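You operate a simulated robot arm through the tools that you are given. There is no shell and no other tool.

Carry out the task below with a simulated two-armed robot. There is one attempt and no reset: what you move stays moved.

Task
Centre the big coil: crank the pointer to zero.
Fine: brake handwheel to HELD first, coil lever to FREE and back, then the brake to RUN again. Where these are worked on the way, their far stop is far enough and under half their travel is too little: coil lever.

The check looks at the end state, three seconds after you hand in, the way a careful person would. Anything else that was tipped, shoved, dropped, spilled or broken makes it a failure.

Robot
Two 7-joint arms with fingered hands on one trunk that stands fixed in place. Base frame: the origin is at the foot of the trunk, x ahead of it, y to its left, z up. Lengths are in m, angles in degrees, forces in N, time in s.
The left shoulder is at [0.06, 0.138, 0.922], the right one opposite. With the tool pointing down near the work surface each hand reaches from about 0.32 to 0.9 m from the base axis, measured 20 degrees to its own side. Payload 4 kg a hand.
Tool frame (each hand has its own): the origin (TCP) lies between the finger pads and is the grasp point; the fingertips stand 0.036 m ahead of it; z points along the fingers, y is the line along which they close. The gripper opens to 0.12 m. The gripper's body begins 0.042 m behind the TCP. The gripper is a hand of 5 fingers: y runs from the thumb to the fingers, the wrist lies at [-0.015, -0.109, -0.2] in the tool frame, and closing takes about 1.5 s.
Orientation is told as [roll, pitch, yaw] about the base's x, y, z axes, in that order, counted from this pose: with the fingers straight down and the wrist toward the robot, the tool's x, y and z point along [0, 1, 0], [1, 0, 0] and [0, 0, -1] of the base frame.

Tools
- The arms move only by the tool apply_moves. It takes "left_commands", "right_commands" or both (then of equal length, played together; a hand with none holds still); each is a list of rows, each a list of 7 numbers: the opening, from 0 (shut) to 1 (fully open), then the shift along the tool's x, y, z in m, then the turn, a rotation vector about the tool's x, y, z in degrees. In form: [[grip, dx, dy, dz, wx, wy, wz], ...]. A call has 1 to 20 rows; each row shifts and turns the commanded pose from where the row before left it, along the tool's axes as they then stand. A row lasts 0.2 s, in which the tool goes at most 0.05 m and 8.6 degrees; a call with a longer step from one row to the next is refused whole, and so is a gripper value outside its range. A pose out of reach is approached as far as the arm can. The call stops where the force on the tool passes 40 N (or 10 N more than at its start, if that is more) or the arm is blocked; 0.2 s more then pass. The fingers move at their own pace (about 0.153 m/s each) and stop on an object; they squeeze with about 24 N. The grip force told is the motor's: it shows also when the fingers shut on nothing. Time passes only in rows, and 0.2 s behind the last, so rows that do not move let the fingers close. It gives the time, the measured TCP pose, the force on the tool (base axes), the opening and the grip force at its end, in the units of the frame above (readings bear some noise), with the torque about the TCP (base axes, N m) and any sound that the robot's microphone picked up, and new pictures: "pictures" is both (left out), scene, wrist or none (wrist: the cameras of the hands that moved).
- Cameras (640 x 400 px; columns grow to the right, rows downward): "scene" is now at [0.0616, 0.0117, 1.5869]; the picture's right is [0.11, -0.99, 0.00], its down [-0.37, -0.04, -0.93] and it looks along [0.92, 0.10, -0.37] (base axes); focal length 254 px, centre (320, 200). "left" rides on the left gripper at [-0.069, -0.079, -0.131] in its tool frame; the picture's right is [-0.78, -0.29, 0.55], its down [0.55, -0.73, 0.40] and it looks along [0.29, 0.61, 0.74] (tool axes); focal length 222 px, centre (320, 200). "right" rides on the right gripper at [0.069, -0.079, -0.131] in its tool frame; the picture's right is [-0.79, 0.29, -0.55], its down [-0.55, -0.74, 0.40] and it looks along [-0.29, 0.61, 0.74] (tool axes); focal length 222 px, centre (320, 200). There is no depth. A picture from a camera that has moved, and an enlarged one, comes with that camera's place and axes in the base frame and with its lens.
- lift_body(by): slides the trunk up (or, below 0, down) by that many m; the arms and the scene camera ride with it, the base frame stays. It gives what a move gives, with no picture.
- set_grasp(shape, hand): the hand has 5 fingers and takes this shape, open, in about a second: jaw (thumb against the fingers, like two jaws); tri (thumb and two fingers); tip (a fingertip pinch); poke (one finger out to press); point (the index stretched); flat (the hand flat); cup (the hand cupped); fist (a fist). The gripper value then closes the fingers along that shape, each until it touches; the sizes above hold for jaw. It gives what a move gives, with no picture.
- pan_tilt(pan, tilt): turns the head with the scene camera to pan (to the left, within 86 degrees either way) and tilt (down, from -29 to 69), counted from straight ahead of the robot. It gives what a move gives, and a new picture of the scene camera.
- inspect(camera, box): a new picture of the part [left, top, right, bottom] of that camera's present view, enlarged. No time passes.
- close_job(): hands the job in; it is judged then, once.

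Places have to be worked out from the pictures, the camera data and where the tool is seen. Open the grippers and draw the arms clear of the work before you hand the job in, unless the task says otherwise.

The tools are called after "Emit:" as a command line: name --argument value ..., lists and objects as JSON in quotes. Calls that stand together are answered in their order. apply_moves: Moves the arms, as the interface text tells. Its arguments: {"type":"object","properties":{"left_commands":{"type":"array"},"right_commands":{"type":"array"},"pictures":{"type":"string","enum":["both","scene","wrist","none"]}},"required":[]} The other tools are called the same way: lift_body (by) slides the trunk up or down; set_grasp (shape, hand) gives the hand a shape; pan_tilt (pan, tilt) turns the head that bears the scene camera; inspect (camera, box) takes an enlarged picture of a part of a camera's view; close_job () hands the job in.

At the start:

```text
time: 0.0
left_eef_pos: [0.3842, 0.1502, 1.5337]
left_tool_rot: [-0.1, 0.1, -0.1]
left_force: [-0.6, 0.0, 0.3]
left_wrist_torque: [0.02, -0.01, 0.0]
left_width: 0.12
left_grip_force: 0.0
left_shape: jaw
right_eef_pos: [0.3667, -0.1886, 1.4926]
right_tool_rot: [0.0, -0.1, -0.1]
right_force: [0.8, 0.2, 1.0]
right_wrist_torque: [-0.01, -0.01, 0.0]
right_width: 0.1197
right_grip_force: 0.0
right_shape: jaw
trunk travel left (down, up): [-0.5, 0.09]
head pan, tilt: [6.4, 22.0]
```

scene: 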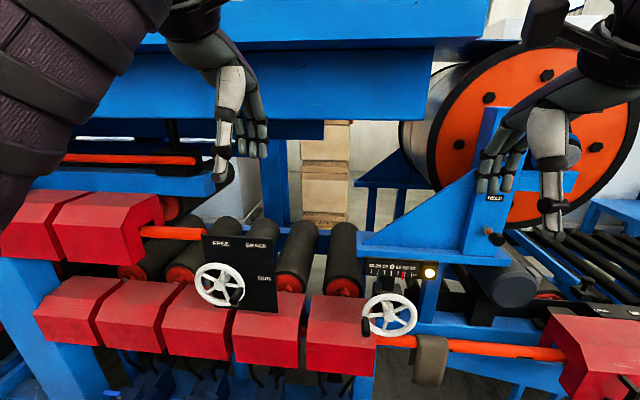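
right: 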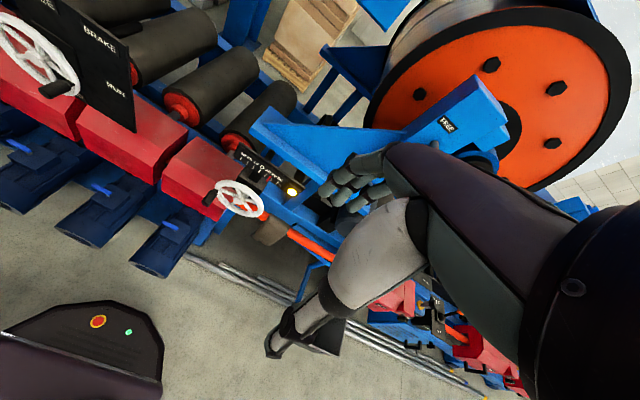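
left: 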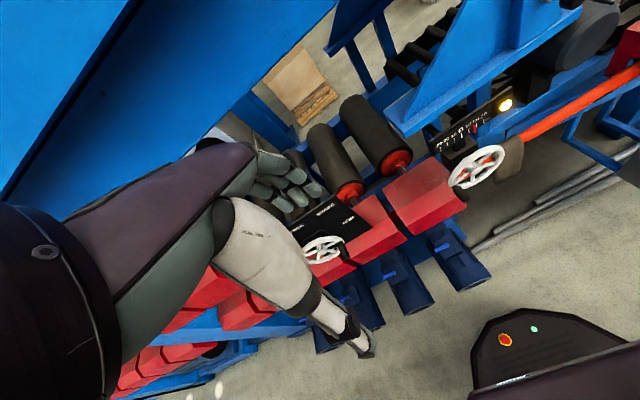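

I start by looking closer at the brake handwheel, the crank with its scale, and the coil lever in the scene view.

Emit:
inspect --camera "scene" --box '[180, 220, 300, 320]'

Emit:
inspect --camera "scene" --box '[340, 240, 460, 350]'

Emit:
inspect --camera "scene" --box '[420, 120, 620, 300]'

Emit:
inspect --camera "right" --box '[180, 60, 540, 300]'

```text
4.00 times, centred on (240, 270) of scene
camera zoom: at [0.0616, 0.0117, 1.5869], right [0.11, -0.99, 0.0], down [-0.37, -0.04, -0.93], along [0.92, 0.1, -0.37], focal length 1017 px, centre (640, -80)
```

zoom: 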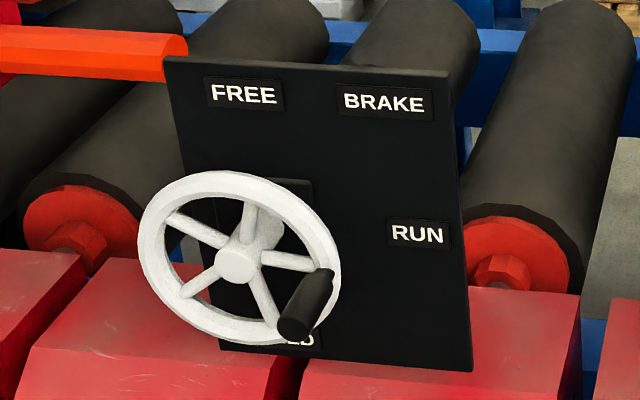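

```text
3.64 times, centred on (400, 295) of scene
camera zoom: at [0.0616, 0.0117, 1.5869], right [0.11, -0.99, 0.0], down [-0.37, -0.04, -0.93], along [0.92, 0.1, -0.37], focal length 924 px, centre (29, -146)
```

zoom: 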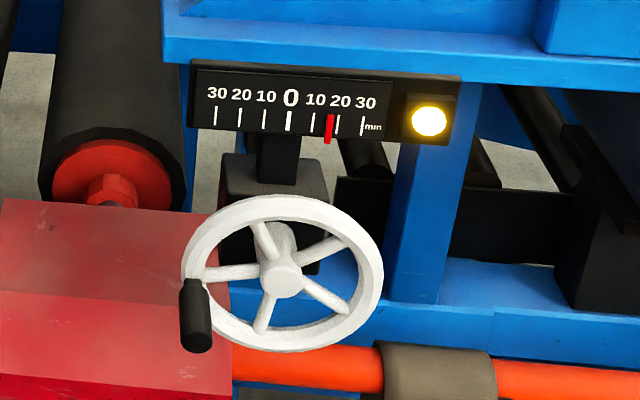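

```text
2.22 times, centred on (520, 210) of scene
camera zoom: at [0.0616, 0.0117, 1.5869], right [0.11, -0.99, 0.0], down [-0.37, -0.04, -0.93], along [0.92, 0.1, -0.37], focal length 565 px, centre (-124, 178)
```

zoom: 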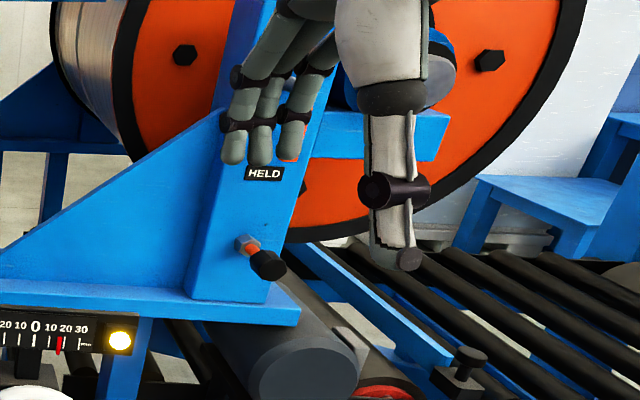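

```text
1.67 times, centred on (360, 180) of right
camera zoom: at [0.288, -0.1193, 1.6224], right [0.29, -0.79, 0.55], down [-0.74, -0.55, -0.4], along [0.61, -0.29, -0.74], focal length 370 px, centre (253, 233)
```

zoom: 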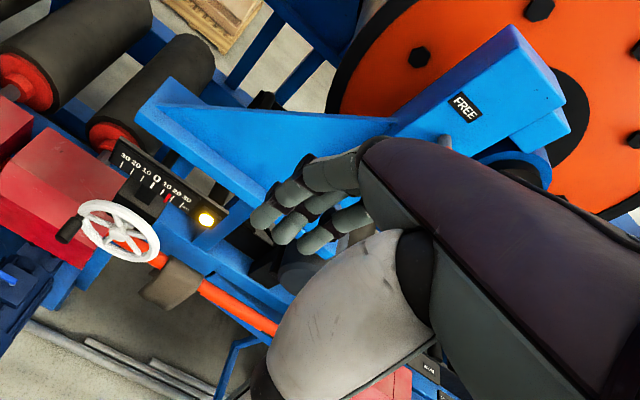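

The brake wheel knob appears to point at RUN, its centre near [0.61, 0.36, 1.08], and the crank wheel centre is near [0.61, -0.12, 1.03] with the pointer at about +18. The right hand hides the coil lever, so I move it outward in free space to see.

Emit:
apply_moves --right_commands '[[1, -0.04, 0, 0, 0, 0, 0], [1, -0.04, 0, 0, 0, 0, 0], [1, -0.04, 0, 0, 0, 0, 0], [1, -0.04, 0, 0, 0, 0, 0]]' --pictures "both"

```text
time: 1.0
left_eef_pos: [0.3861, 0.15, 1.5327]
left_tool_rot: [0.1, -0.1, 0.1]
left_force: [0.7, -0.6, -0.2]
left_wrist_torque: [-0.02, 0.02, 0.05]
left_width: 0.1198
left_grip_force: 0.1
left_shape: jaw
right_eef_pos: [0.3688, -0.35, 1.4903]
right_tool_rot: [0.1, 0.0, 0.0]
right_force: [0.1, 0.5, -0.5]
right_wrist_torque: [0.04, 0.0, 0.0]
right_width: 0.1198
right_grip_force: 0.1
right_shape: jaw
trunk travel left (down, up): [-0.5, 0.09]
head pan, tilt: [6.4, 22.0]
camera scene: at [0.0621, 0.0111, 1.5868], right [0.11, -0.99, 0.0], down [-0.37, -0.04, -0.93], along [0.92, 0.1, -0.37], focal length 254 px, centre (320, 200)
camera right: at [0.2891, -0.2804, 1.6207], right [0.29, -0.79, 0.55], down [-0.73, -0.55, -0.4], along [0.61, -0.29, -0.74], focal length 222 px, centre (320, 200)
```

scene: 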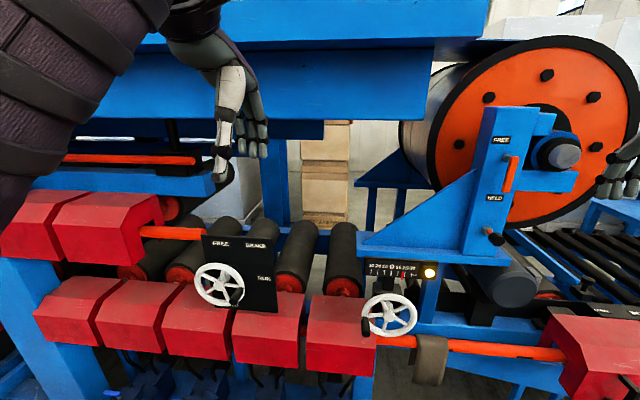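
right: 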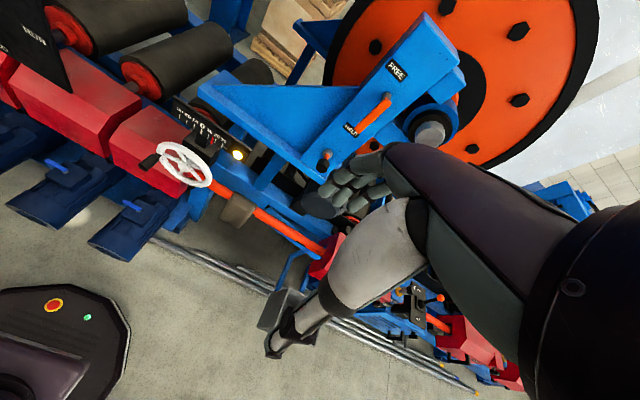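

Now the lever area is in view; I enlarge it from both cameras.

Emit:
inspect --camera "scene" --box '[440, 110, 560, 260]'

Emit:
inspect --camera "right" --box '[290, 40, 450, 200]'

Emit:
inspect --camera "scene" --box '[360, 250, 450, 300]'

Emit:
inspect --camera "right" --box '[120, 90, 280, 220]'

```text
2.67 times, centred on (500, 185) of scene
camera zoom: at [0.0621, 0.0111, 1.5868], right [0.11, -0.99, 0.0], down [-0.37, -0.04, -0.93], along [0.92, 0.1, -0.37], focal length 678 px, centre (-160, 240)
```

zoom: 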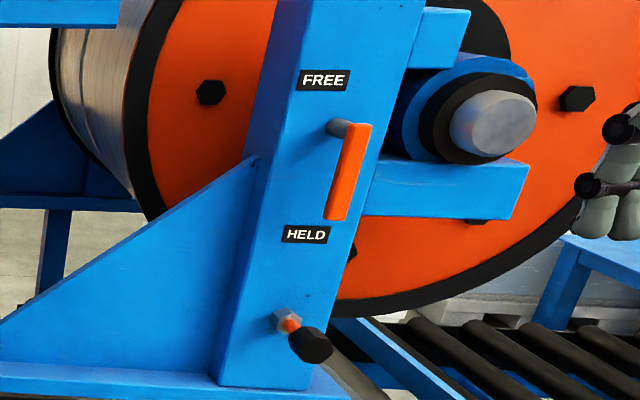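

```text
2.50 times, centred on (370, 120) of right
camera zoom: at [0.2891, -0.2804, 1.6207], right [0.29, -0.79, 0.55], down [-0.73, -0.55, -0.4], along [0.61, -0.29, -0.74], focal length 555 px, centre (195, 400)
```

zoom: 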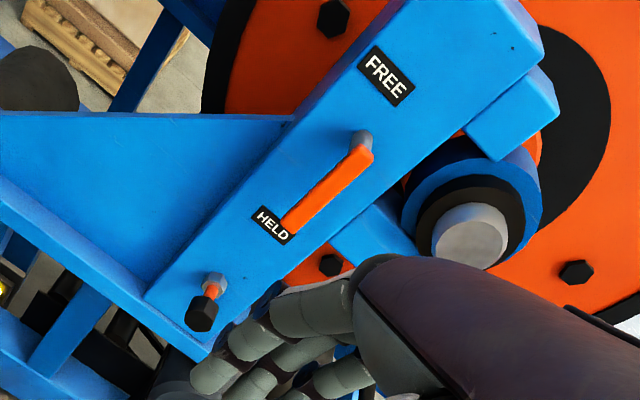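

```text
7.11 times, centred on (405, 275) of scene
camera zoom: at [0.0621, 0.0111, 1.5868], right [0.11, -0.99, 0.0], down [-0.37, -0.04, -0.93], along [0.92, 0.1, -0.37], focal length 1808 px, centre (-284, -333)
```

zoom: 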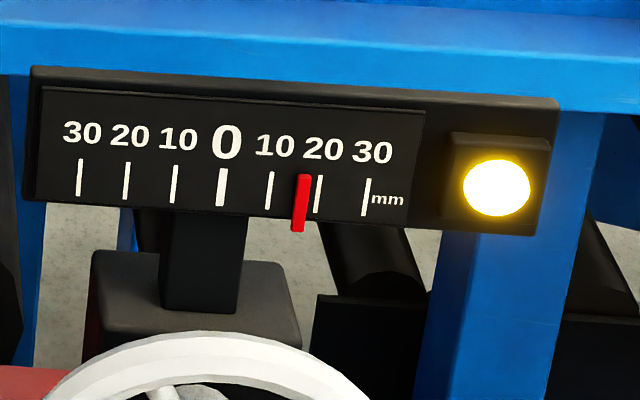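

```text
3.08 times, centred on (200, 155) of right
camera zoom: at [0.2891, -0.2804, 1.6207], right [0.29, -0.79, 0.55], down [-0.73, -0.55, -0.4], along [0.61, -0.29, -0.74], focal length 684 px, centre (689, 338)
```

zoom: 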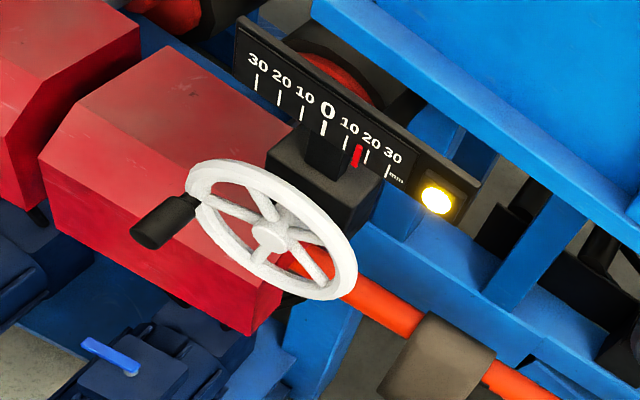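

The pointer reads about +16. I zoom in tightly on the orange bar and on the black knob below it to tell which is the coil lever and where its pivot lies.

Emit:
inspect --camera "scene" --box '[480, 130, 530, 180]'

Emit:
inspect --camera "scene" --box '[470, 180, 530, 260]'

Emit:
inspect --camera "right" --box '[340, 60, 410, 140]'

Emit:
inspect --camera "right" --box '[300, 130, 370, 190]'

```text
8.00 times, centred on (505, 155) of scene
camera zoom: at [0.0621, 0.0111, 1.5868], right [0.11, -0.99, 0.0], down [-0.37, -0.04, -0.93], along [0.92, 0.1, -0.37], focal length 2033 px, centre (-1160, 560)
```

zoom: 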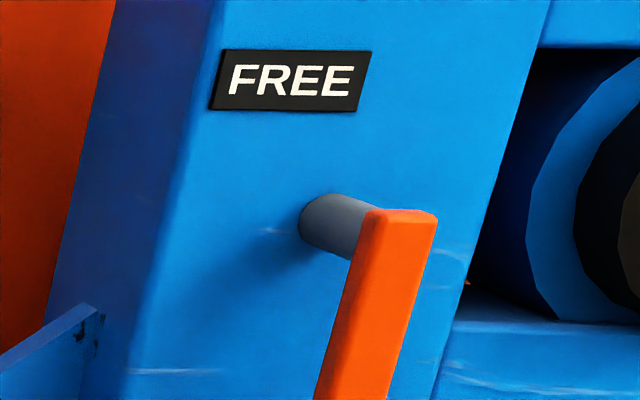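

```text
5.00 times, centred on (500, 220) of scene
camera zoom: at [0.0621, 0.0111, 1.5868], right [0.11, -0.99, 0.0], down [-0.37, -0.04, -0.93], along [0.92, 0.1, -0.37], focal length 1271 px, centre (-580, 100)
```

zoom: 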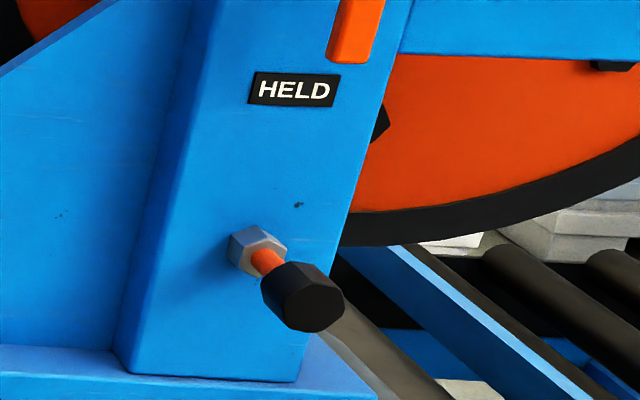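

```text
5.00 times, centred on (375, 100) of right
camera zoom: at [0.2891, -0.2804, 1.6207], right [0.29, -0.79, 0.55], down [-0.73, -0.55, -0.4], along [0.61, -0.29, -0.74], focal length 1111 px, centre (45, 700)
```

zoom: 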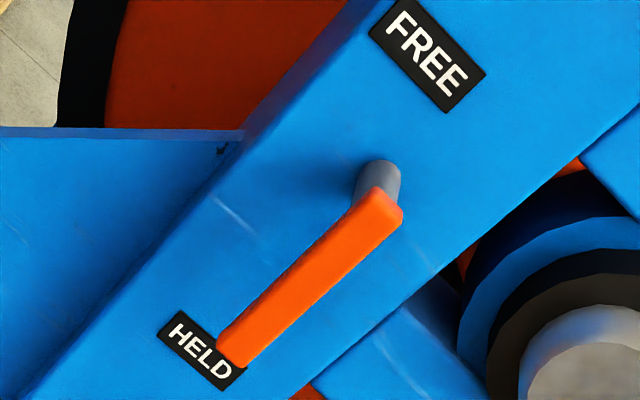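

```text
6.67 times, centred on (335, 160) of right
camera zoom: at [0.2891, -0.2804, 1.6207], right [0.29, -0.79, 0.55], down [-0.73, -0.55, -0.4], along [0.61, -0.29, -0.74], focal length 1481 px, centre (220, 467)
```

zoom: 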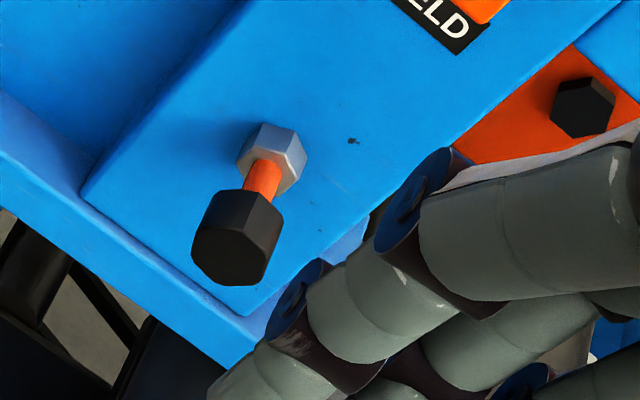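

The coil lever is the orange bar hanging from a pin near [0.75, -0.41, 1.44], pointing down to HELD. First comes the brake: I bring the left hand out to the left and down in free space, and turn it so the fingers point forward (handshake pose).

Emit:
apply_moves --left_commands '[[1, 0.03, 0.006, 0.036, 0, 0, 0], [1, 0.03, 0.006, 0.036, 0, 0, 0], [1, 0.03, 0.006, 0.036, 0, 0, 0], [1, 0.03, 0.006, 0.036, 0, 0, 0], [1, 0.03, 0.006, 0.036, 0, 0, 0], [1, 0, 0, 0, -4.62, -4.62, -4.62], [1, 0, 0, 0, -4.62, -4.62, -4.62], [1, 0, 0, 0, -4.62, -4.62, -4.62], [1, 0, 0, 0, -4.62, -4.62, -4.62], [1, 0, 0, 0, -4.62, -4.62, -4.62], [1, 0, 0, 0, -4.62, -4.62, -4.62], [1, 0, 0, 0, -4.62, -4.62, -4.62], [1, 0, 0, 0, -4.62, -4.62, -4.62], [1, 0, 0, 0, -4.62, -4.62, -4.62], [1, 0, 0, 0, -4.62, -4.62, -4.62], [1, 0, 0, 0, -4.62, -4.62, -4.62], [1, 0, 0, 0, -4.62, -4.62, -4.62], [1, 0, 0, 0, -4.62, -4.62, -4.62], [1, 0, 0, 0, -4.62, -4.62, -4.62], [1, 0, 0, 0, -4.62, -4.62, -4.62]]' --pictures "both"

```text
time: 5.0
left_eef_pos: [0.4351, 0.2658, 1.3342]
left_tool_rot: [-85.7, 3.9, 72.6]
left_force: [-0.3, 0.8, 1.0]
left_wrist_torque: [0.01, -0.03, -0.03]
left_width: 0.1198
left_grip_force: 0.0
left_shape: jaw
right_eef_pos: [0.3682, -0.3488, 1.4904]
right_tool_rot: [0.1, 0.0, 0.1]
right_force: [0.6, 0.0, -0.3]
right_wrist_torque: [0.01, 0.0, -0.01]
right_width: 0.1199
right_grip_force: 0.0
right_shape: jaw
trunk travel left (down, up): [-0.5, 0.09]
head pan, tilt: [6.4, 22.0]
stopped in row 20 (left hand): the arm was blocked; the commanded pose is now the measured one
camera scene: at [0.0613, 0.0117, 1.5863], right [0.11, -0.99, 0.0], down [-0.37, -0.04, -0.93], along [0.92, 0.1, -0.37], focal length 254 px, centre (320, 200)
camera left: at [0.2931, 0.2338, 1.4179], right [0.51, -0.41, 0.76], down [0.11, -0.84, -0.53], along [0.86, 0.35, -0.38], focal length 222 px, centre (320, 200)
```

scene: 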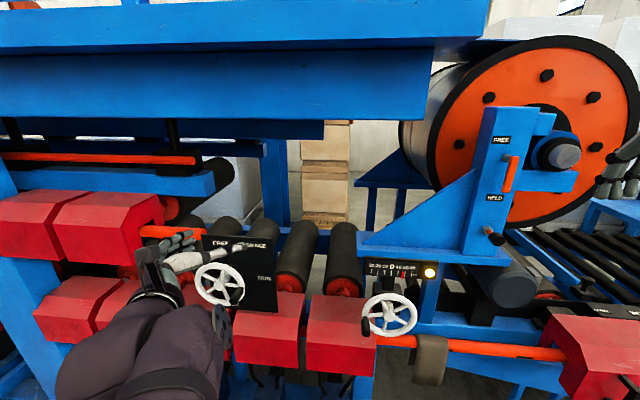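
left: 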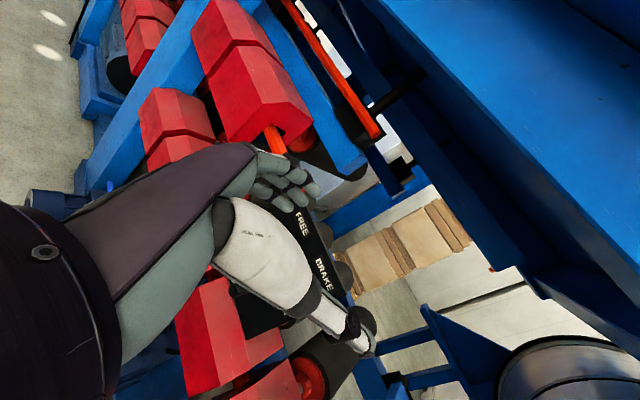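

The left wrist stopped at a limit about 17° short of straight forward, at height 1.33. I lower the hand towards the brake wheel's height, staying well in front of it, then try the rest of the turn.

Emit:
apply_moves --left_commands '[[1, 0.045, 0, 0, 0, 0, 0], [1, 0.045, 0, 0, 0, 0, 0], [1, 0.045, 0, 0, 0, 0, 0], [1, 0.045, 0, 0, 0, 0, 0], [1, 0.045, 0, 0, 0, 0, 0], [1, 0, 0, 0, -6, 0, 0], [1, 0, 0, 0, -6, 0, 0], [1, 0, 0, 0, -5, 0, 0]]' --pictures "both"

```text
time: 6.8
left_eef_pos: [0.4263, 0.2642, 1.2443]
left_tool_rot: [-84.7, 2.3, 89.7]
left_force: [0.4, 0.8, 0.0]
left_wrist_torque: [-0.01, 0.0, 0.01]
left_width: 0.12
left_grip_force: 0.1
left_shape: jaw
left hand out of reach, approached as far as the arm can: row 3, 4, 5
right_eef_pos: [0.3692, -0.3483, 1.4905]
right_tool_rot: [0.0, 0.0, -0.1]
right_force: [0.5, 1.0, 0.1]
right_wrist_torque: [0.0, 0.02, 0.02]
right_width: 0.1199
right_grip_force: 0.1
right_shape: jaw
trunk travel left (down, up): [-0.5, 0.09]
head pan, tilt: [6.4, 22.0]
camera scene: at [0.0618, 0.0117, 1.5868], right [0.11, -0.99, 0.0], down [-0.37, -0.04, -0.93], along [0.92, 0.1, -0.37], focal length 254 px, centre (320, 200)
camera left: at [0.3016, 0.189, 1.328], right [0.62, -0.26, 0.74], down [0.34, -0.76, -0.55], along [0.71, 0.6, -0.38], focal length 222 px, centre (320, 200)
```

scene: 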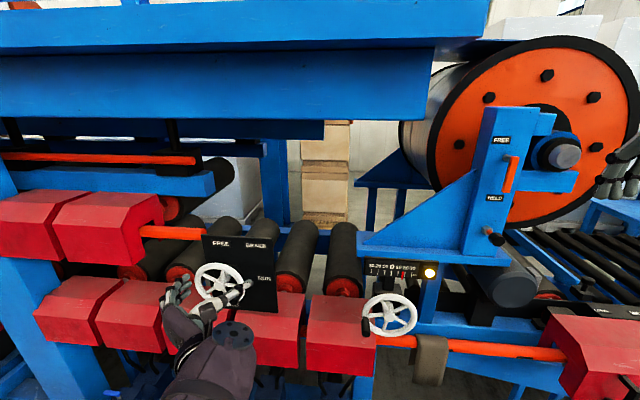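
left: 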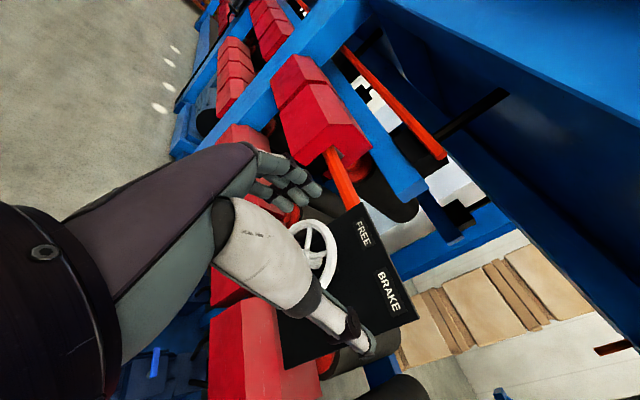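

Going lower was out of reach because the elbow folds too far: the shoulders (z 0.92) are too near wheel height. The red boxes' front faces sit around x 0.62, so the space in front is clear, and I lower the trunk by 0.25 to get working distance.

Emit:
lift_body --by -0.25

Emit:
pan_tilt --pan 10 --tilt 15

```text
time: 9.4
left_eef_pos: [0.4331, 0.2987, 0.953]
left_tool_rot: [-79.1, 6.0, 93.9]
left_force: [-0.2, 0.6, 0.1]
left_wrist_torque: [0.0, 0.04, 0.0]
left_width: 0.12
left_grip_force: 0.1
left_shape: jaw
right_eef_pos: [0.3674, -0.3488, 1.2387]
right_tool_rot: [0.1, -0.1, 0.1]
right_force: [-0.4, -0.1, -0.1]
right_wrist_torque: [0.01, -0.02, -0.03]
right_width: 0.1198
right_grip_force: 0.0
right_shape: jaw
trunk travel left (down, up): [-0.25, 0.34]
head pan, tilt: [6.4, 22.0]
```

```text
time: 10.1
left_eef_pos: [0.4351, 0.2975, 0.9548]
left_tool_rot: [-79.5, 5.9, 93.9]
left_force: [-0.2, 0.1, -0.1]
left_wrist_torque: [0.0, 0.02, -0.01]
left_width: 0.1203
left_grip_force: 0.0
left_shape: jaw
right_eef_pos: [0.3688, -0.3481, 1.2407]
right_tool_rot: [-0.1, -0.1, 0.0]
right_force: [0.3, 0.6, 0.5]
right_wrist_torque: [-0.02, -0.01, 0.02]
right_width: 0.1198
right_grip_force: 0.0
right_shape: jaw
trunk travel left (down, up): [-0.25, 0.34]
head pan, tilt: [10.0, 15.0]
camera scene: at [0.0613, 0.0175, 1.3472], right [0.17, -0.98, 0.0], down [-0.26, -0.04, -0.97], along [0.95, 0.17, -0.26], focal length 254 px, centre (320, 200)
```

scene: 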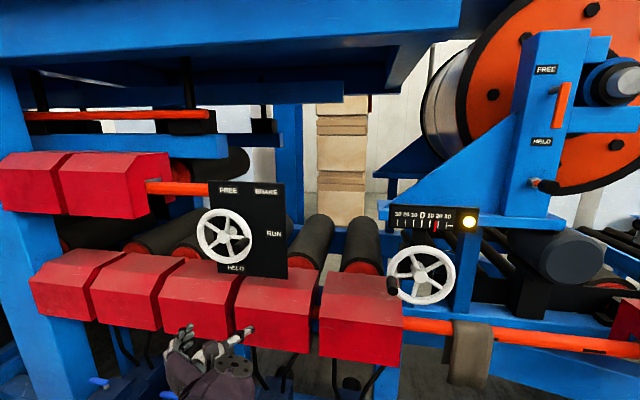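

A clear frontal view now. I enlarge the two wheels and the lever to refine their positions.

Emit:
inspect --camera "scene" --box '[180, 170, 300, 290]'

Emit:
inspect --camera "scene" --box '[370, 195, 490, 310]'

Emit:
inspect --camera "scene" --box '[500, 50, 620, 210]'

```text
3.33 times, centred on (240, 230) of scene
camera zoom: at [0.0613, 0.0175, 1.3472], right [0.17, -0.98, 0.0], down [-0.26, -0.04, -0.97], along [0.95, 0.17, -0.26], focal length 847 px, centre (587, 100)
```

zoom: 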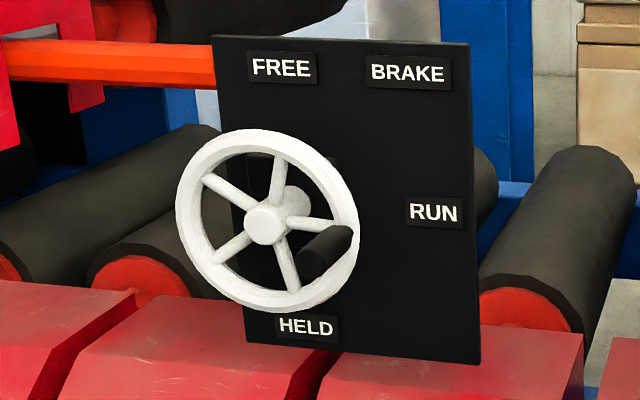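

```text
3.48 times, centred on (430, 252) of scene
camera zoom: at [0.0613, 0.0175, 1.3472], right [0.17, -0.98, 0.0], down [-0.26, -0.04, -0.97], along [0.95, 0.17, -0.26], focal length 884 px, centre (-63, 17)
```

zoom: 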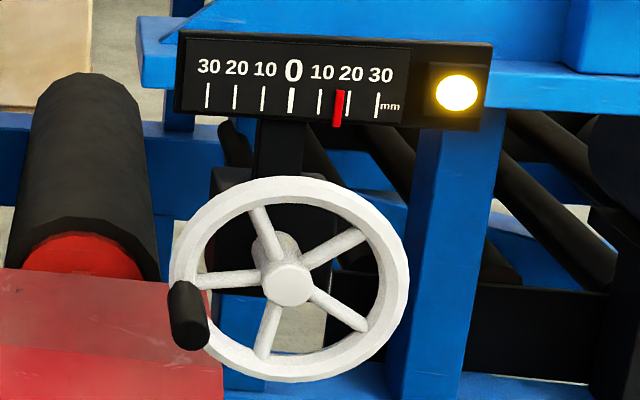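

```text
2.50 times, centred on (560, 130) of scene
camera zoom: at [0.0613, 0.0175, 1.3472], right [0.17, -0.98, 0.0], down [-0.26, -0.04, -0.97], along [0.95, 0.17, -0.26], focal length 635 px, centre (-280, 375)
```

zoom: 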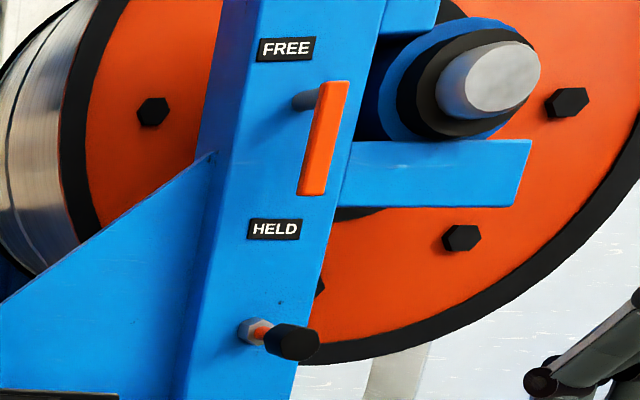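

The brake hub is near [0.605, 0.36, 1.088] with its knob on the right (RUN), at about y 0.294, z 1.085, x 0.56–0.605; the crank hub is near [0.615, -0.12, 1.02]. I raise the left hand to the knob's height, short of it, and roll it toward thumb-up so it can follow the clockwise turn.

Emit:
apply_moves --left_commands '[[1, -0.044, -0.005, 0.002, 0, 0, 0], [1, -0.044, -0.005, 0.002, 0, 0, 0], [1, -0.044, -0.005, 0.002, 0, 0, 0], [1, 0, 0, 0, 0, 0, -7.5], [1, 0, 0, 0, 0, 0, -7.5], [1, 0, 0, 0, 0, 0, -7.5], [1, 0, 0, 0, 0, 0, -7.5], [1, 0, 0, 0, 0, 0, -7.5], [1, 0, 0, 0, 0, 0, -7.5], [1, 0, 0, 0, 0, 0, -7.5], [1, 0, 0, 0, 0, 0, 0]]' --pictures "both"

```text
time: 10.5
left_eef_pos: [0.4284, 0.3398, 0.9842]
left_tool_rot: [-78.2, 3.5, 101.4]
left_force: [-0.1, 0.0, -0.2]
left_wrist_torque: [-0.05, 0.01, -0.01]
left_width: 0.1197
left_grip_force: 0.0
left_shape: jaw
right_eef_pos: [0.3686, -0.3473, 1.2395]
right_tool_rot: [0.0, -0.1, 0.0]
right_force: [0.1, -0.1, -1.1]
right_wrist_torque: [0.03, 0.03, -0.01]
right_width: 0.1197
right_grip_force: 0.1
right_shape: jaw
trunk travel left (down, up): [-0.25, 0.34]
head pan, tilt: [10.0, 15.0]
stopped in row 2 (left hand): the arm was blocked; the commanded pose is now the measured one
camera scene: at [0.0617, 0.0173, 1.3467], right [0.17, -0.98, 0.0], down [-0.26, -0.04, -0.97], along [0.95, 0.17, -0.26], focal length 254 px, centre (320, 200)
camera left: at [0.3314, 0.246, 1.0836], right [0.73, -0.11, 0.67], down [0.42, -0.7, -0.57], along [0.53, 0.7, -0.47], focal length 222 px, centre (320, 200)
```

scene: 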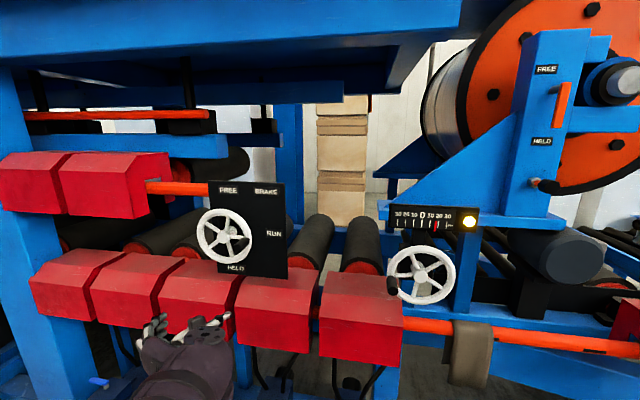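
left: 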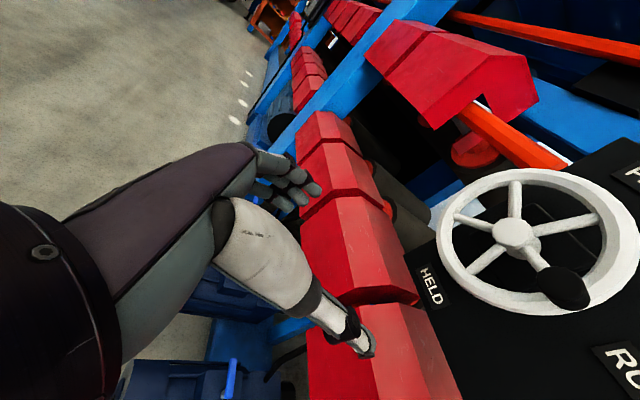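

The left arm is blocked again, so I need to understand its posture. I turn the head to look at the left arm itself.

Emit:
pan_tilt --pan 45 --tilt 60

Emit:
pan_tilt --pan -50 --tilt 50

```text
time: 11.6
left_eef_pos: [0.4287, 0.3393, 0.9873]
left_tool_rot: [-78.3, 3.5, 101.4]
left_force: [-0.6, -0.1, -1.0]
left_wrist_torque: [0.02, -0.01, 0.0]
left_width: 0.1199
left_grip_force: 0.0
left_shape: jaw
right_eef_pos: [0.3688, -0.3479, 1.2398]
right_tool_rot: [0.0, 0.0, 0.1]
right_force: [0.4, 0.6, -0.3]
right_wrist_torque: [0.04, -0.06, -0.02]
right_width: 0.1199
right_grip_force: 0.0
right_shape: jaw
trunk travel left (down, up): [-0.25, 0.34]
head pan, tilt: [45.0, 60.0]
camera scene: at [0.0165, 0.0485, 1.2819], right [0.71, -0.71, 0.0], down [-0.61, -0.61, -0.5], along [0.35, 0.35, -0.87], focal length 254 px, centre (320, 200)
```

scene: 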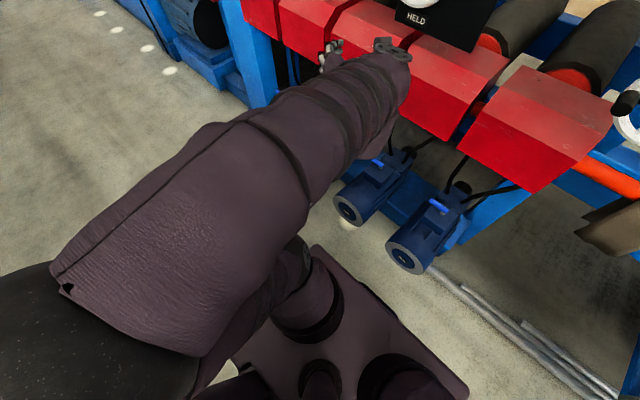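

```text
time: 13.3
left_eef_pos: [0.4269, 0.3403, 0.9871]
left_tool_rot: [-78.3, 3.5, 101.4]
left_force: [0.5, 0.0, -1.0]
left_wrist_torque: [0.01, 0.03, -0.02]
left_width: 0.1199
left_grip_force: 0.2
left_shape: jaw
right_eef_pos: [0.3688, -0.3483, 1.2396]
right_tool_rot: [0.0, 0.0, 0.0]
right_force: [-0.1, 0.3, -0.2]
right_wrist_torque: [0.01, 0.01, -0.03]
right_width: 0.1196
right_grip_force: 0.0
right_shape: jaw
trunk travel left (down, up): [-0.25, 0.34]
head pan, tilt: [-50.0, 50.0]
camera scene: at [0.0189, -0.0576, 1.2945], right [-0.77, -0.64, 0.0], down [-0.49, 0.59, -0.64], along [0.41, -0.49, -0.77], focal length 254 px, centre (320, 200)
```

scene: 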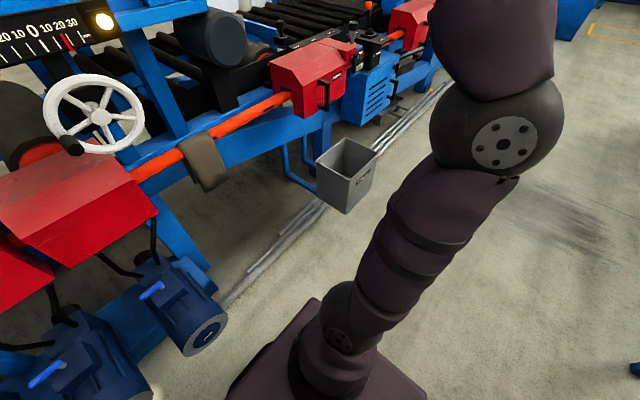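

The shoulders sit low and the elbow had swung behind the trunk, at its limit. I turn the left hand back to its starting orientation so the elbow comes out to the side again, then will rotate it palm-down instead.

Emit:
apply_moves --left_commands '[[1, 0, 0, 0, 4.41, 3.9, 5.71], [1, 0, 0, 0, 4.41, 3.9, 5.71], [1, 0, 0, 0, 4.41, 3.9, 5.71], [1, 0, 0, 0, 4.41, 3.9, 5.71], [1, 0, 0, 0, 4.41, 3.9, 5.71], [1, 0, 0, 0, 4.41, 3.9, 5.71], [1, 0, 0, 0, 4.41, 3.9, 5.71], [1, 0, 0, 0, 4.41, 3.9, 5.71], [1, 0, 0, 0, 4.41, 3.9, 5.71], [1, 0, 0, 0, 4.41, 3.9, 5.71], [1, 0, 0, 0, 4.41, 3.9, 5.71], [1, 0, 0, 0, 4.41, 3.9, 5.71], [1, 0, 0, 0, 4.41, 3.9, 5.71], [1, 0, 0, 0, 4.41, 3.9, 5.71], [1, 0, 0, 0, 4.41, 3.9, 5.71]]' --pictures "none"

Emit:
pan_tilt --pan 35 --tilt 50

```text
time: 14.2
left_eef_pos: [0.4143, 0.3925, 0.9598]
left_tool_rot: [-60.3, -8.8, 88.9]
left_force: [-0.5, 0.2, -0.2]
left_wrist_torque: [0.04, 0.01, 0.0]
left_width: 0.1199
left_grip_force: 0.1
left_shape: jaw
right_eef_pos: [0.3685, -0.3499, 1.2391]
right_tool_rot: [0.0, -0.1, 0.0]
right_force: [-0.3, 0.8, 0.1]
right_wrist_torque: [0.03, -0.02, -0.01]
right_width: 0.1199
right_grip_force: 0.1
right_shape: jaw
trunk travel left (down, up): [-0.25, 0.34]
head pan, tilt: [-50.0, 50.0]
stopped in row 4 (left hand): the arm was blocked; the commanded pose is now the measured one
```

```text
time: 15.8
left_eef_pos: [0.4143, 0.3923, 0.9621]
left_tool_rot: [-60.3, -8.8, 88.9]
left_force: [-0.4, -0.1, 0.3]
left_wrist_torque: [0.02, 0.01, 0.01]
left_width: 0.12
left_grip_force: 0.0
left_shape: jaw
right_eef_pos: [0.3668, -0.3499, 1.2419]
right_tool_rot: [-0.1, 0.0, 0.0]
right_force: [1.1, -0.5, -0.6]
right_wrist_torque: [0.01, -0.01, -0.01]
right_width: 0.1199
right_grip_force: 0.1
right_shape: jaw
trunk travel left (down, up): [-0.25, 0.34]
head pan, tilt: [35.0, 50.0]
camera scene: at [0.0324, 0.0455, 1.2945], right [0.57, -0.82, 0.0], down [-0.63, -0.44, -0.64], along [0.53, 0.37, -0.77], focal length 254 px, centre (320, 200)
```

scene: 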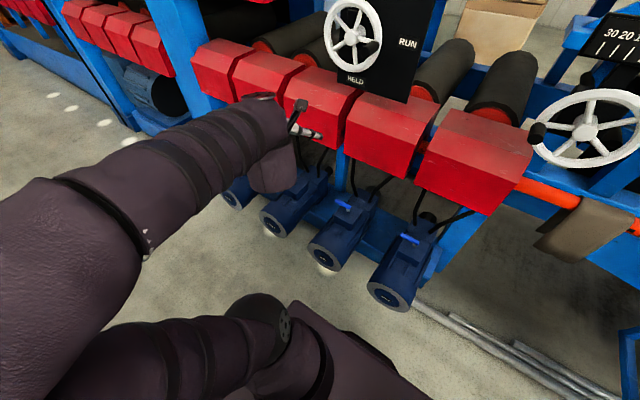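

It is blocked at a flexed limit once more; the hand is simply too close to the shoulder. I try moving it straight up in free space, away from the shoulder, to unfold the elbow.

Emit:
apply_moves --left_commands '[[1, -0.0343, 0.0061, -0.0196, 0, 0, 0], [1, -0.0343, 0.0061, -0.0196, 0, 0, 0], [1, -0.0343, 0.0061, -0.0196, 0, 0, 0], [1, -0.0343, 0.0061, -0.0196, 0, 0, 0], [1, -0.0343, 0.0061, -0.0196, 0, 0, 0]]' --pictures "scene"

```text
time: 17.0
left_eef_pos: [0.4128, 0.39, 1.1622]
left_tool_rot: [-60.4, -8.8, 89.0]
left_force: [0.5, -0.4, 0.0]
left_wrist_torque: [0.01, 0.0, -0.01]
left_width: 0.1203
left_grip_force: 0.0
left_shape: jaw
right_eef_pos: [0.3693, -0.3486, 1.2408]
right_tool_rot: [0.0, -0.1, 0.0]
right_force: [0.6, 1.2, -0.8]
right_wrist_torque: [0.01, -0.02, 0.01]
right_width: 0.1197
right_grip_force: 0.2
right_shape: jaw
trunk travel left (down, up): [-0.25, 0.34]
head pan, tilt: [35.0, 50.0]
camera scene: at [0.0324, 0.0456, 1.2944], right [0.57, -0.82, 0.0], down [-0.63, -0.44, -0.64], along [0.53, 0.37, -0.77], focal length 254 px, centre (320, 200)
```

scene: 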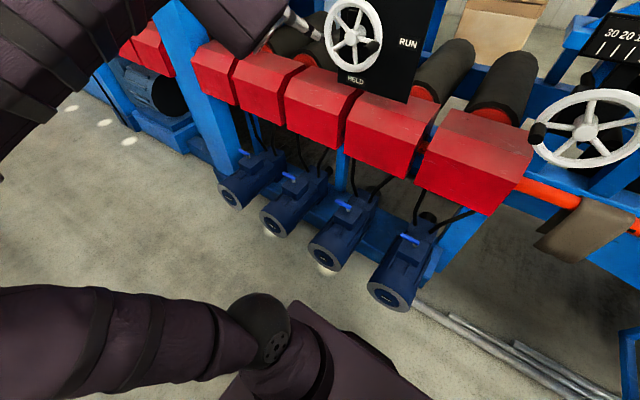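

Up works freely, and with the fingers tilted about 30° down the arm is comfortable. Here I roll the hand by -45° about the finger axis so the jaws will line up with the knob's path from RUN to HELD.

Emit:
apply_moves --left_commands '[[1, 0, 0, 0, 0, 0, -7.5], [1, 0, 0, 0, 0, 0, -7.5], [1, 0, 0, 0, 0, 0, -7.5], [1, 0, 0, 0, 0, 0, -7.5], [1, 0, 0, 0, 0, 0, -7.5], [1, 0, 0, 0, 0, 0, -7.5]]' --pictures "wrist"

Emit:
pan_tilt --pan 20 --tilt 22

```text
time: 18.4
left_eef_pos: [0.4124, 0.3923, 1.1604]
left_tool_rot: [-55.7, 30.0, 112.8]
left_force: [0.4, -0.9, -0.6]
left_wrist_torque: [0.0, -0.01, 0.02]
left_width: 0.1199
left_grip_force: 0.0
left_shape: jaw
right_eef_pos: [0.3675, -0.3481, 1.2404]
right_tool_rot: [0.0, 0.0, 0.1]
right_force: [0.3, 0.6, 0.6]
right_wrist_torque: [0.0, 0.0, 0.0]
right_width: 0.1195
right_grip_force: 0.1
right_shape: jaw
trunk travel left (down, up): [-0.25, 0.34]
head pan, tilt: [35.0, 50.0]
camera left: at [0.3508, 0.3632, 1.314], right [0.86, 0.27, 0.44], down [0.4, -0.89, -0.22], along [0.33, 0.36, -0.87], focal length 222 px, centre (320, 200)
```

left: 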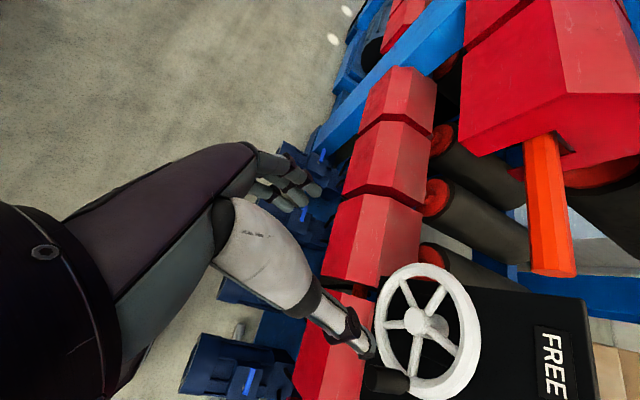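

```text
time: 19.4
left_eef_pos: [0.4134, 0.3904, 1.1614]
left_tool_rot: [-55.7, 30.0, 112.8]
left_force: [-0.1, 0.0, -0.3]
left_wrist_torque: [-0.01, 0.0, -0.02]
left_width: 0.1202
left_grip_force: 0.1
left_shape: jaw
right_eef_pos: [0.3673, -0.3505, 1.2421]
right_tool_rot: [0.0, -0.1, 0.0]
right_force: [0.3, -0.6, 0.1]
right_wrist_torque: [-0.03, -0.02, 0.0]
right_width: 0.1194
right_grip_force: 0.1
right_shape: jaw
trunk travel left (down, up): [-0.25, 0.34]
head pan, tilt: [20.0, 22.0]
camera scene: at [0.0565, 0.0332, 1.3367], right [0.34, -0.94, 0.0], down [-0.35, -0.13, -0.93], along [0.87, 0.32, -0.38], focal length 254 px, centre (320, 200)
```

scene: 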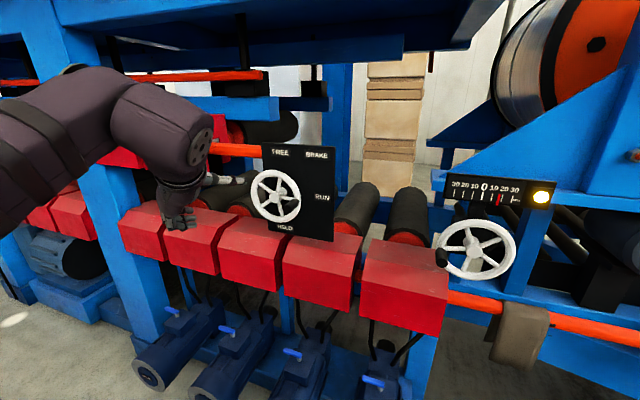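

The roll went through. Now I correct the hand so the closing axis is square to the knob, and move to a pre-grasp point about 0.1 m in front of the brake knob.

Emit:
apply_moves --left_commands '[[1, 0, 0, 0, 6.63, 1.13, 1.17], [1, 0, 0, 0, 6.63, 1.13, 1.17], [1, 0, 0, 0, 6.63, 1.13, 1.17], [1, 0.013, -0.0105, 0.0322, 0, 0, 0], [1, 0.013, -0.0105, 0.0322, 0, 0, 0], [1, 0.013, -0.0105, 0.0322, 0, 0, 0]]' --pictures "both"

```text
time: 20.8
left_eef_pos: [0.4836, 0.3206, 1.1186]
left_tool_rot: [-65.0, 37.0, 89.8]
left_force: [-0.1, -0.6, -1.0]
left_wrist_torque: [0.0, 0.0, -0.02]
left_width: 0.12
left_grip_force: 0.0
left_shape: jaw
right_eef_pos: [0.3673, -0.3493, 1.2402]
right_tool_rot: [0.0, -0.1, 0.0]
right_force: [0.0, 0.2, -0.3]
right_wrist_torque: [0.01, 0.0, 0.02]
right_width: 0.1199
right_grip_force: 0.1
right_shape: jaw
trunk travel left (down, up): [-0.25, 0.34]
head pan, tilt: [20.0, 22.0]
camera scene: at [0.0567, 0.0331, 1.3368], right [0.34, -0.94, 0.0], down [-0.35, -0.13, -0.93], along [0.87, 0.32, -0.37], focal length 254 px, centre (320, 200)
camera left: at [0.3948, 0.3291, 1.2597], right [0.83, 0.05, 0.56], down [0.13, -0.99, -0.09], along [0.55, 0.15, -0.82], focal length 222 px, centre (320, 200)
```

scene: 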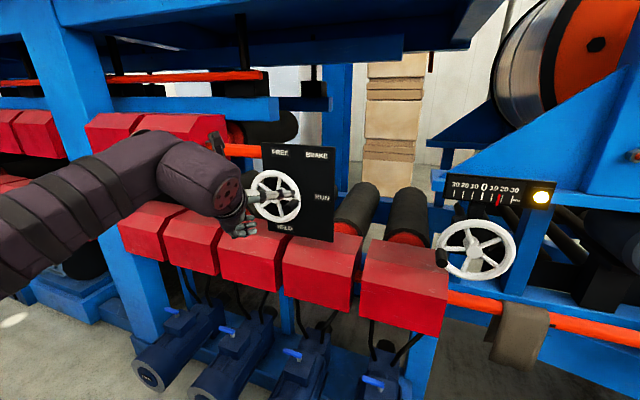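
left: 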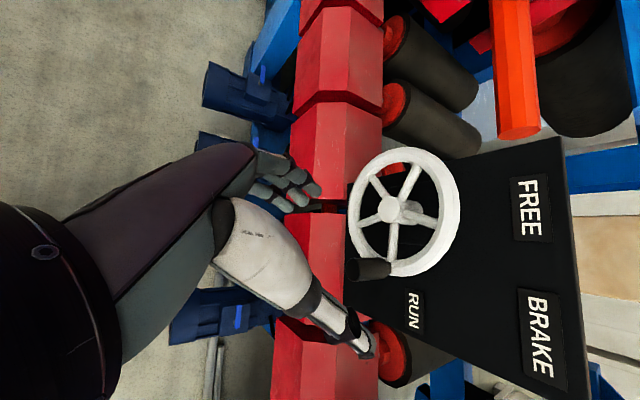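

The hand tracked exactly; the wrist view puts the knob tip near [0.56, 0.293, 1.082], in line with the jaws. I advance about 0.08 m so the fingertips straddle the knob while staying short of the rim, with the opening reduced a little.

Emit:
apply_moves --left_commands '[[0.75, 0.0018, -0.0013, 0.0198, 0, 0, 0], [0.75, 0.0018, -0.0013, 0.0198, 0, 0, 0], [0.75, 0.0018, -0.0014, 0.0198, 0, 0, 0], [0.75, 0.0019, -0.0014, 0.0196, 0, 0, 0]]' --pictures "both"

```text
time: 21.8
left_eef_pos: [0.5517, 0.2925, 1.0901]
left_tool_rot: [-64.9, 36.9, 89.9]
left_force: [-0.9, 0.4, -1.0]
left_wrist_torque: [-0.04, 0.0, 0.0]
left_width: 0.0903
left_grip_force: 0.1
left_shape: jaw
right_eef_pos: [0.3673, -0.349, 1.2418]
right_tool_rot: [0.0, 0.0, 0.0]
right_force: [0.3, -0.3, -0.3]
right_wrist_torque: [0.01, 0.01, 0.01]
right_width: 0.1197
right_grip_force: 0.1
right_shape: jaw
trunk travel left (down, up): [-0.25, 0.34]
head pan, tilt: [20.0, 22.0]
camera scene: at [0.0567, 0.0331, 1.3368], right [0.34, -0.94, 0.0], down [-0.35, -0.13, -0.93], along [0.87, 0.32, -0.37], focal length 254 px, centre (320, 200)
camera left: at [0.4624, 0.301, 1.2315], right [0.83, 0.05, 0.56], down [0.13, -0.99, -0.09], along [0.55, 0.15, -0.82], focal length 222 px, centre (320, 200)
```

scene: 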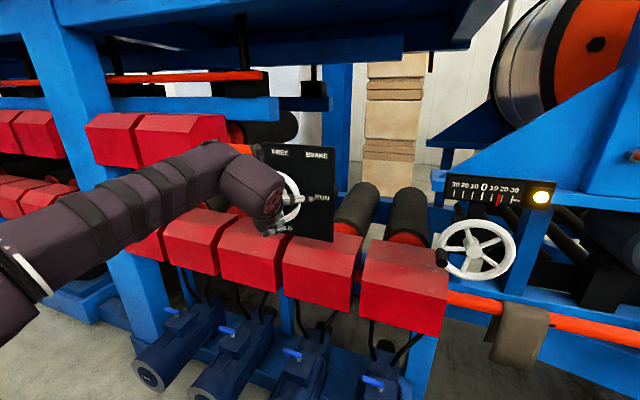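
left: 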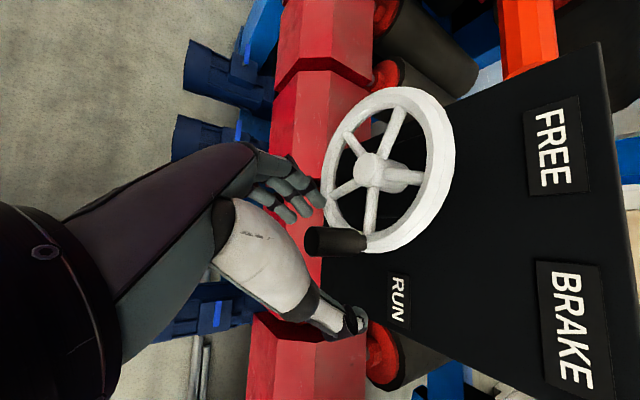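

Emit:
inspect --camera "left" --box '[220, 130, 420, 360]'

Emit:
inspect --camera "scene" --box '[230, 130, 350, 250]'

```text
1.74 times, centred on (320, 245) of left
camera zoom: at [0.4624, 0.301, 1.2315], right [0.83, 0.05, 0.56], down [0.13, -0.99, -0.09], along [0.55, 0.15, -0.82], focal length 386 px, centre (320, 122)
```

zoom: 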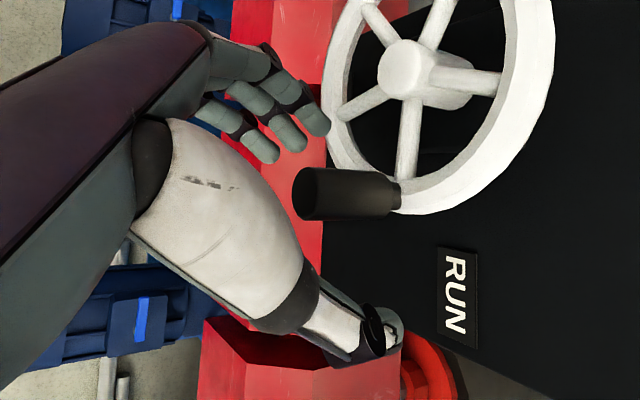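

```text
3.33 times, centred on (290, 190) of scene
camera zoom: at [0.0567, 0.0331, 1.3368], right [0.34, -0.94, 0.0], down [-0.35, -0.13, -0.93], along [0.87, 0.32, -0.37], focal length 847 px, centre (420, 233)
```

zoom: 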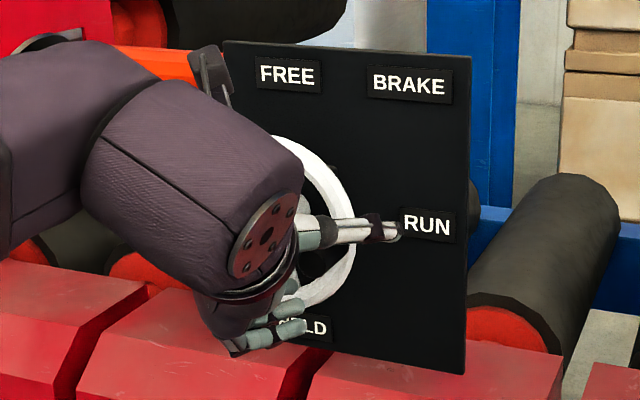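

The knob lies between thumb and fingers with its tip right at the grasp point. I go 8 mm further along the knob and close the fingers on it.

Emit:
apply_moves --left_commands '[[0.75, -0.0034, 0, 0.0073, 0, 0, 0], [0.4, 0, 0, 0, 0, 0, 0], [0.0, 0, 0, 0, 0, 0, 0], [0.0, 0, 0, 0, 0, 0, 0], [0.0, 0, 0, 0, 0, 0, 0], [0.0, 0, 0, 0, 0, 0, 0], [0.0, 0, 0, 0, 0, 0, 0], [0.0, 0, 0, 0, 0, 0, 0]]' --pictures "both"

Emit:
inspect --camera "left" --box '[220, 130, 420, 360]'

```text
time: 23.6
left_eef_pos: [0.5611, 0.2912, 1.0902]
left_tool_rot: [-64.9, 36.8, 89.6]
left_force: [2.5, -14.2, -2.1]
left_wrist_torque: [0.02, 0.09, -0.18]
left_width: 0.0
left_grip_force: 23.9
left_shape: jaw
right_eef_pos: [0.3675, -0.3524, 1.24]
right_tool_rot: [0.0, 0.0, 0.0]
right_force: [-0.2, 0.2, -1.0]
right_wrist_torque: [-0.06, -0.01, 0.01]
right_width: 0.1198
right_grip_force: 0.1
right_shape: jaw
trunk travel left (down, up): [-0.25, 0.34]
head pan, tilt: [20.0, 22.0]
camera scene: at [0.057, 0.0314, 1.3368], right [0.34, -0.94, 0.0], down [-0.35, -0.13, -0.93], along [0.87, 0.32, -0.37], focal length 254 px, centre (320, 200)
camera left: at [0.4711, 0.2987, 1.2321], right [0.83, 0.05, 0.56], down [0.12, -0.99, -0.09], along [0.55, 0.15, -0.82], focal length 222 px, centre (320, 200)
```

scene: 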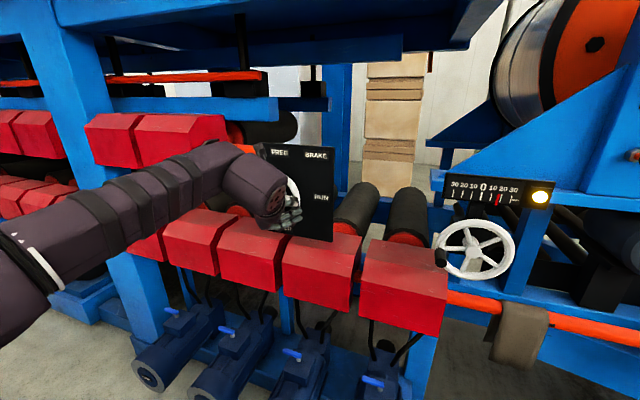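
left: 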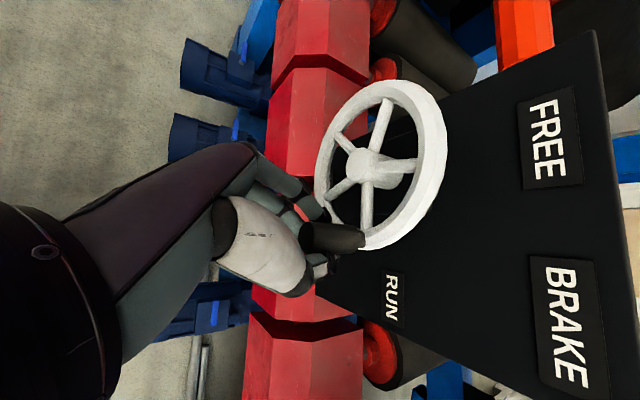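

```text
1.74 times, centred on (320, 245) of left
camera zoom: at [0.4711, 0.2987, 1.2321], right [0.83, 0.05, 0.56], down [0.12, -0.99, -0.09], along [0.55, 0.15, -0.82], focal length 386 px, centre (320, 122)
```

zoom: 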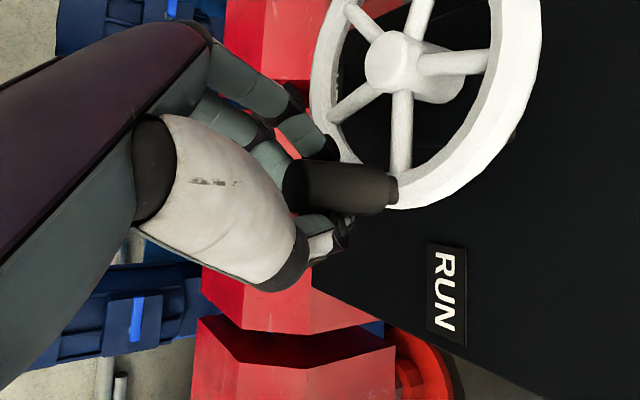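

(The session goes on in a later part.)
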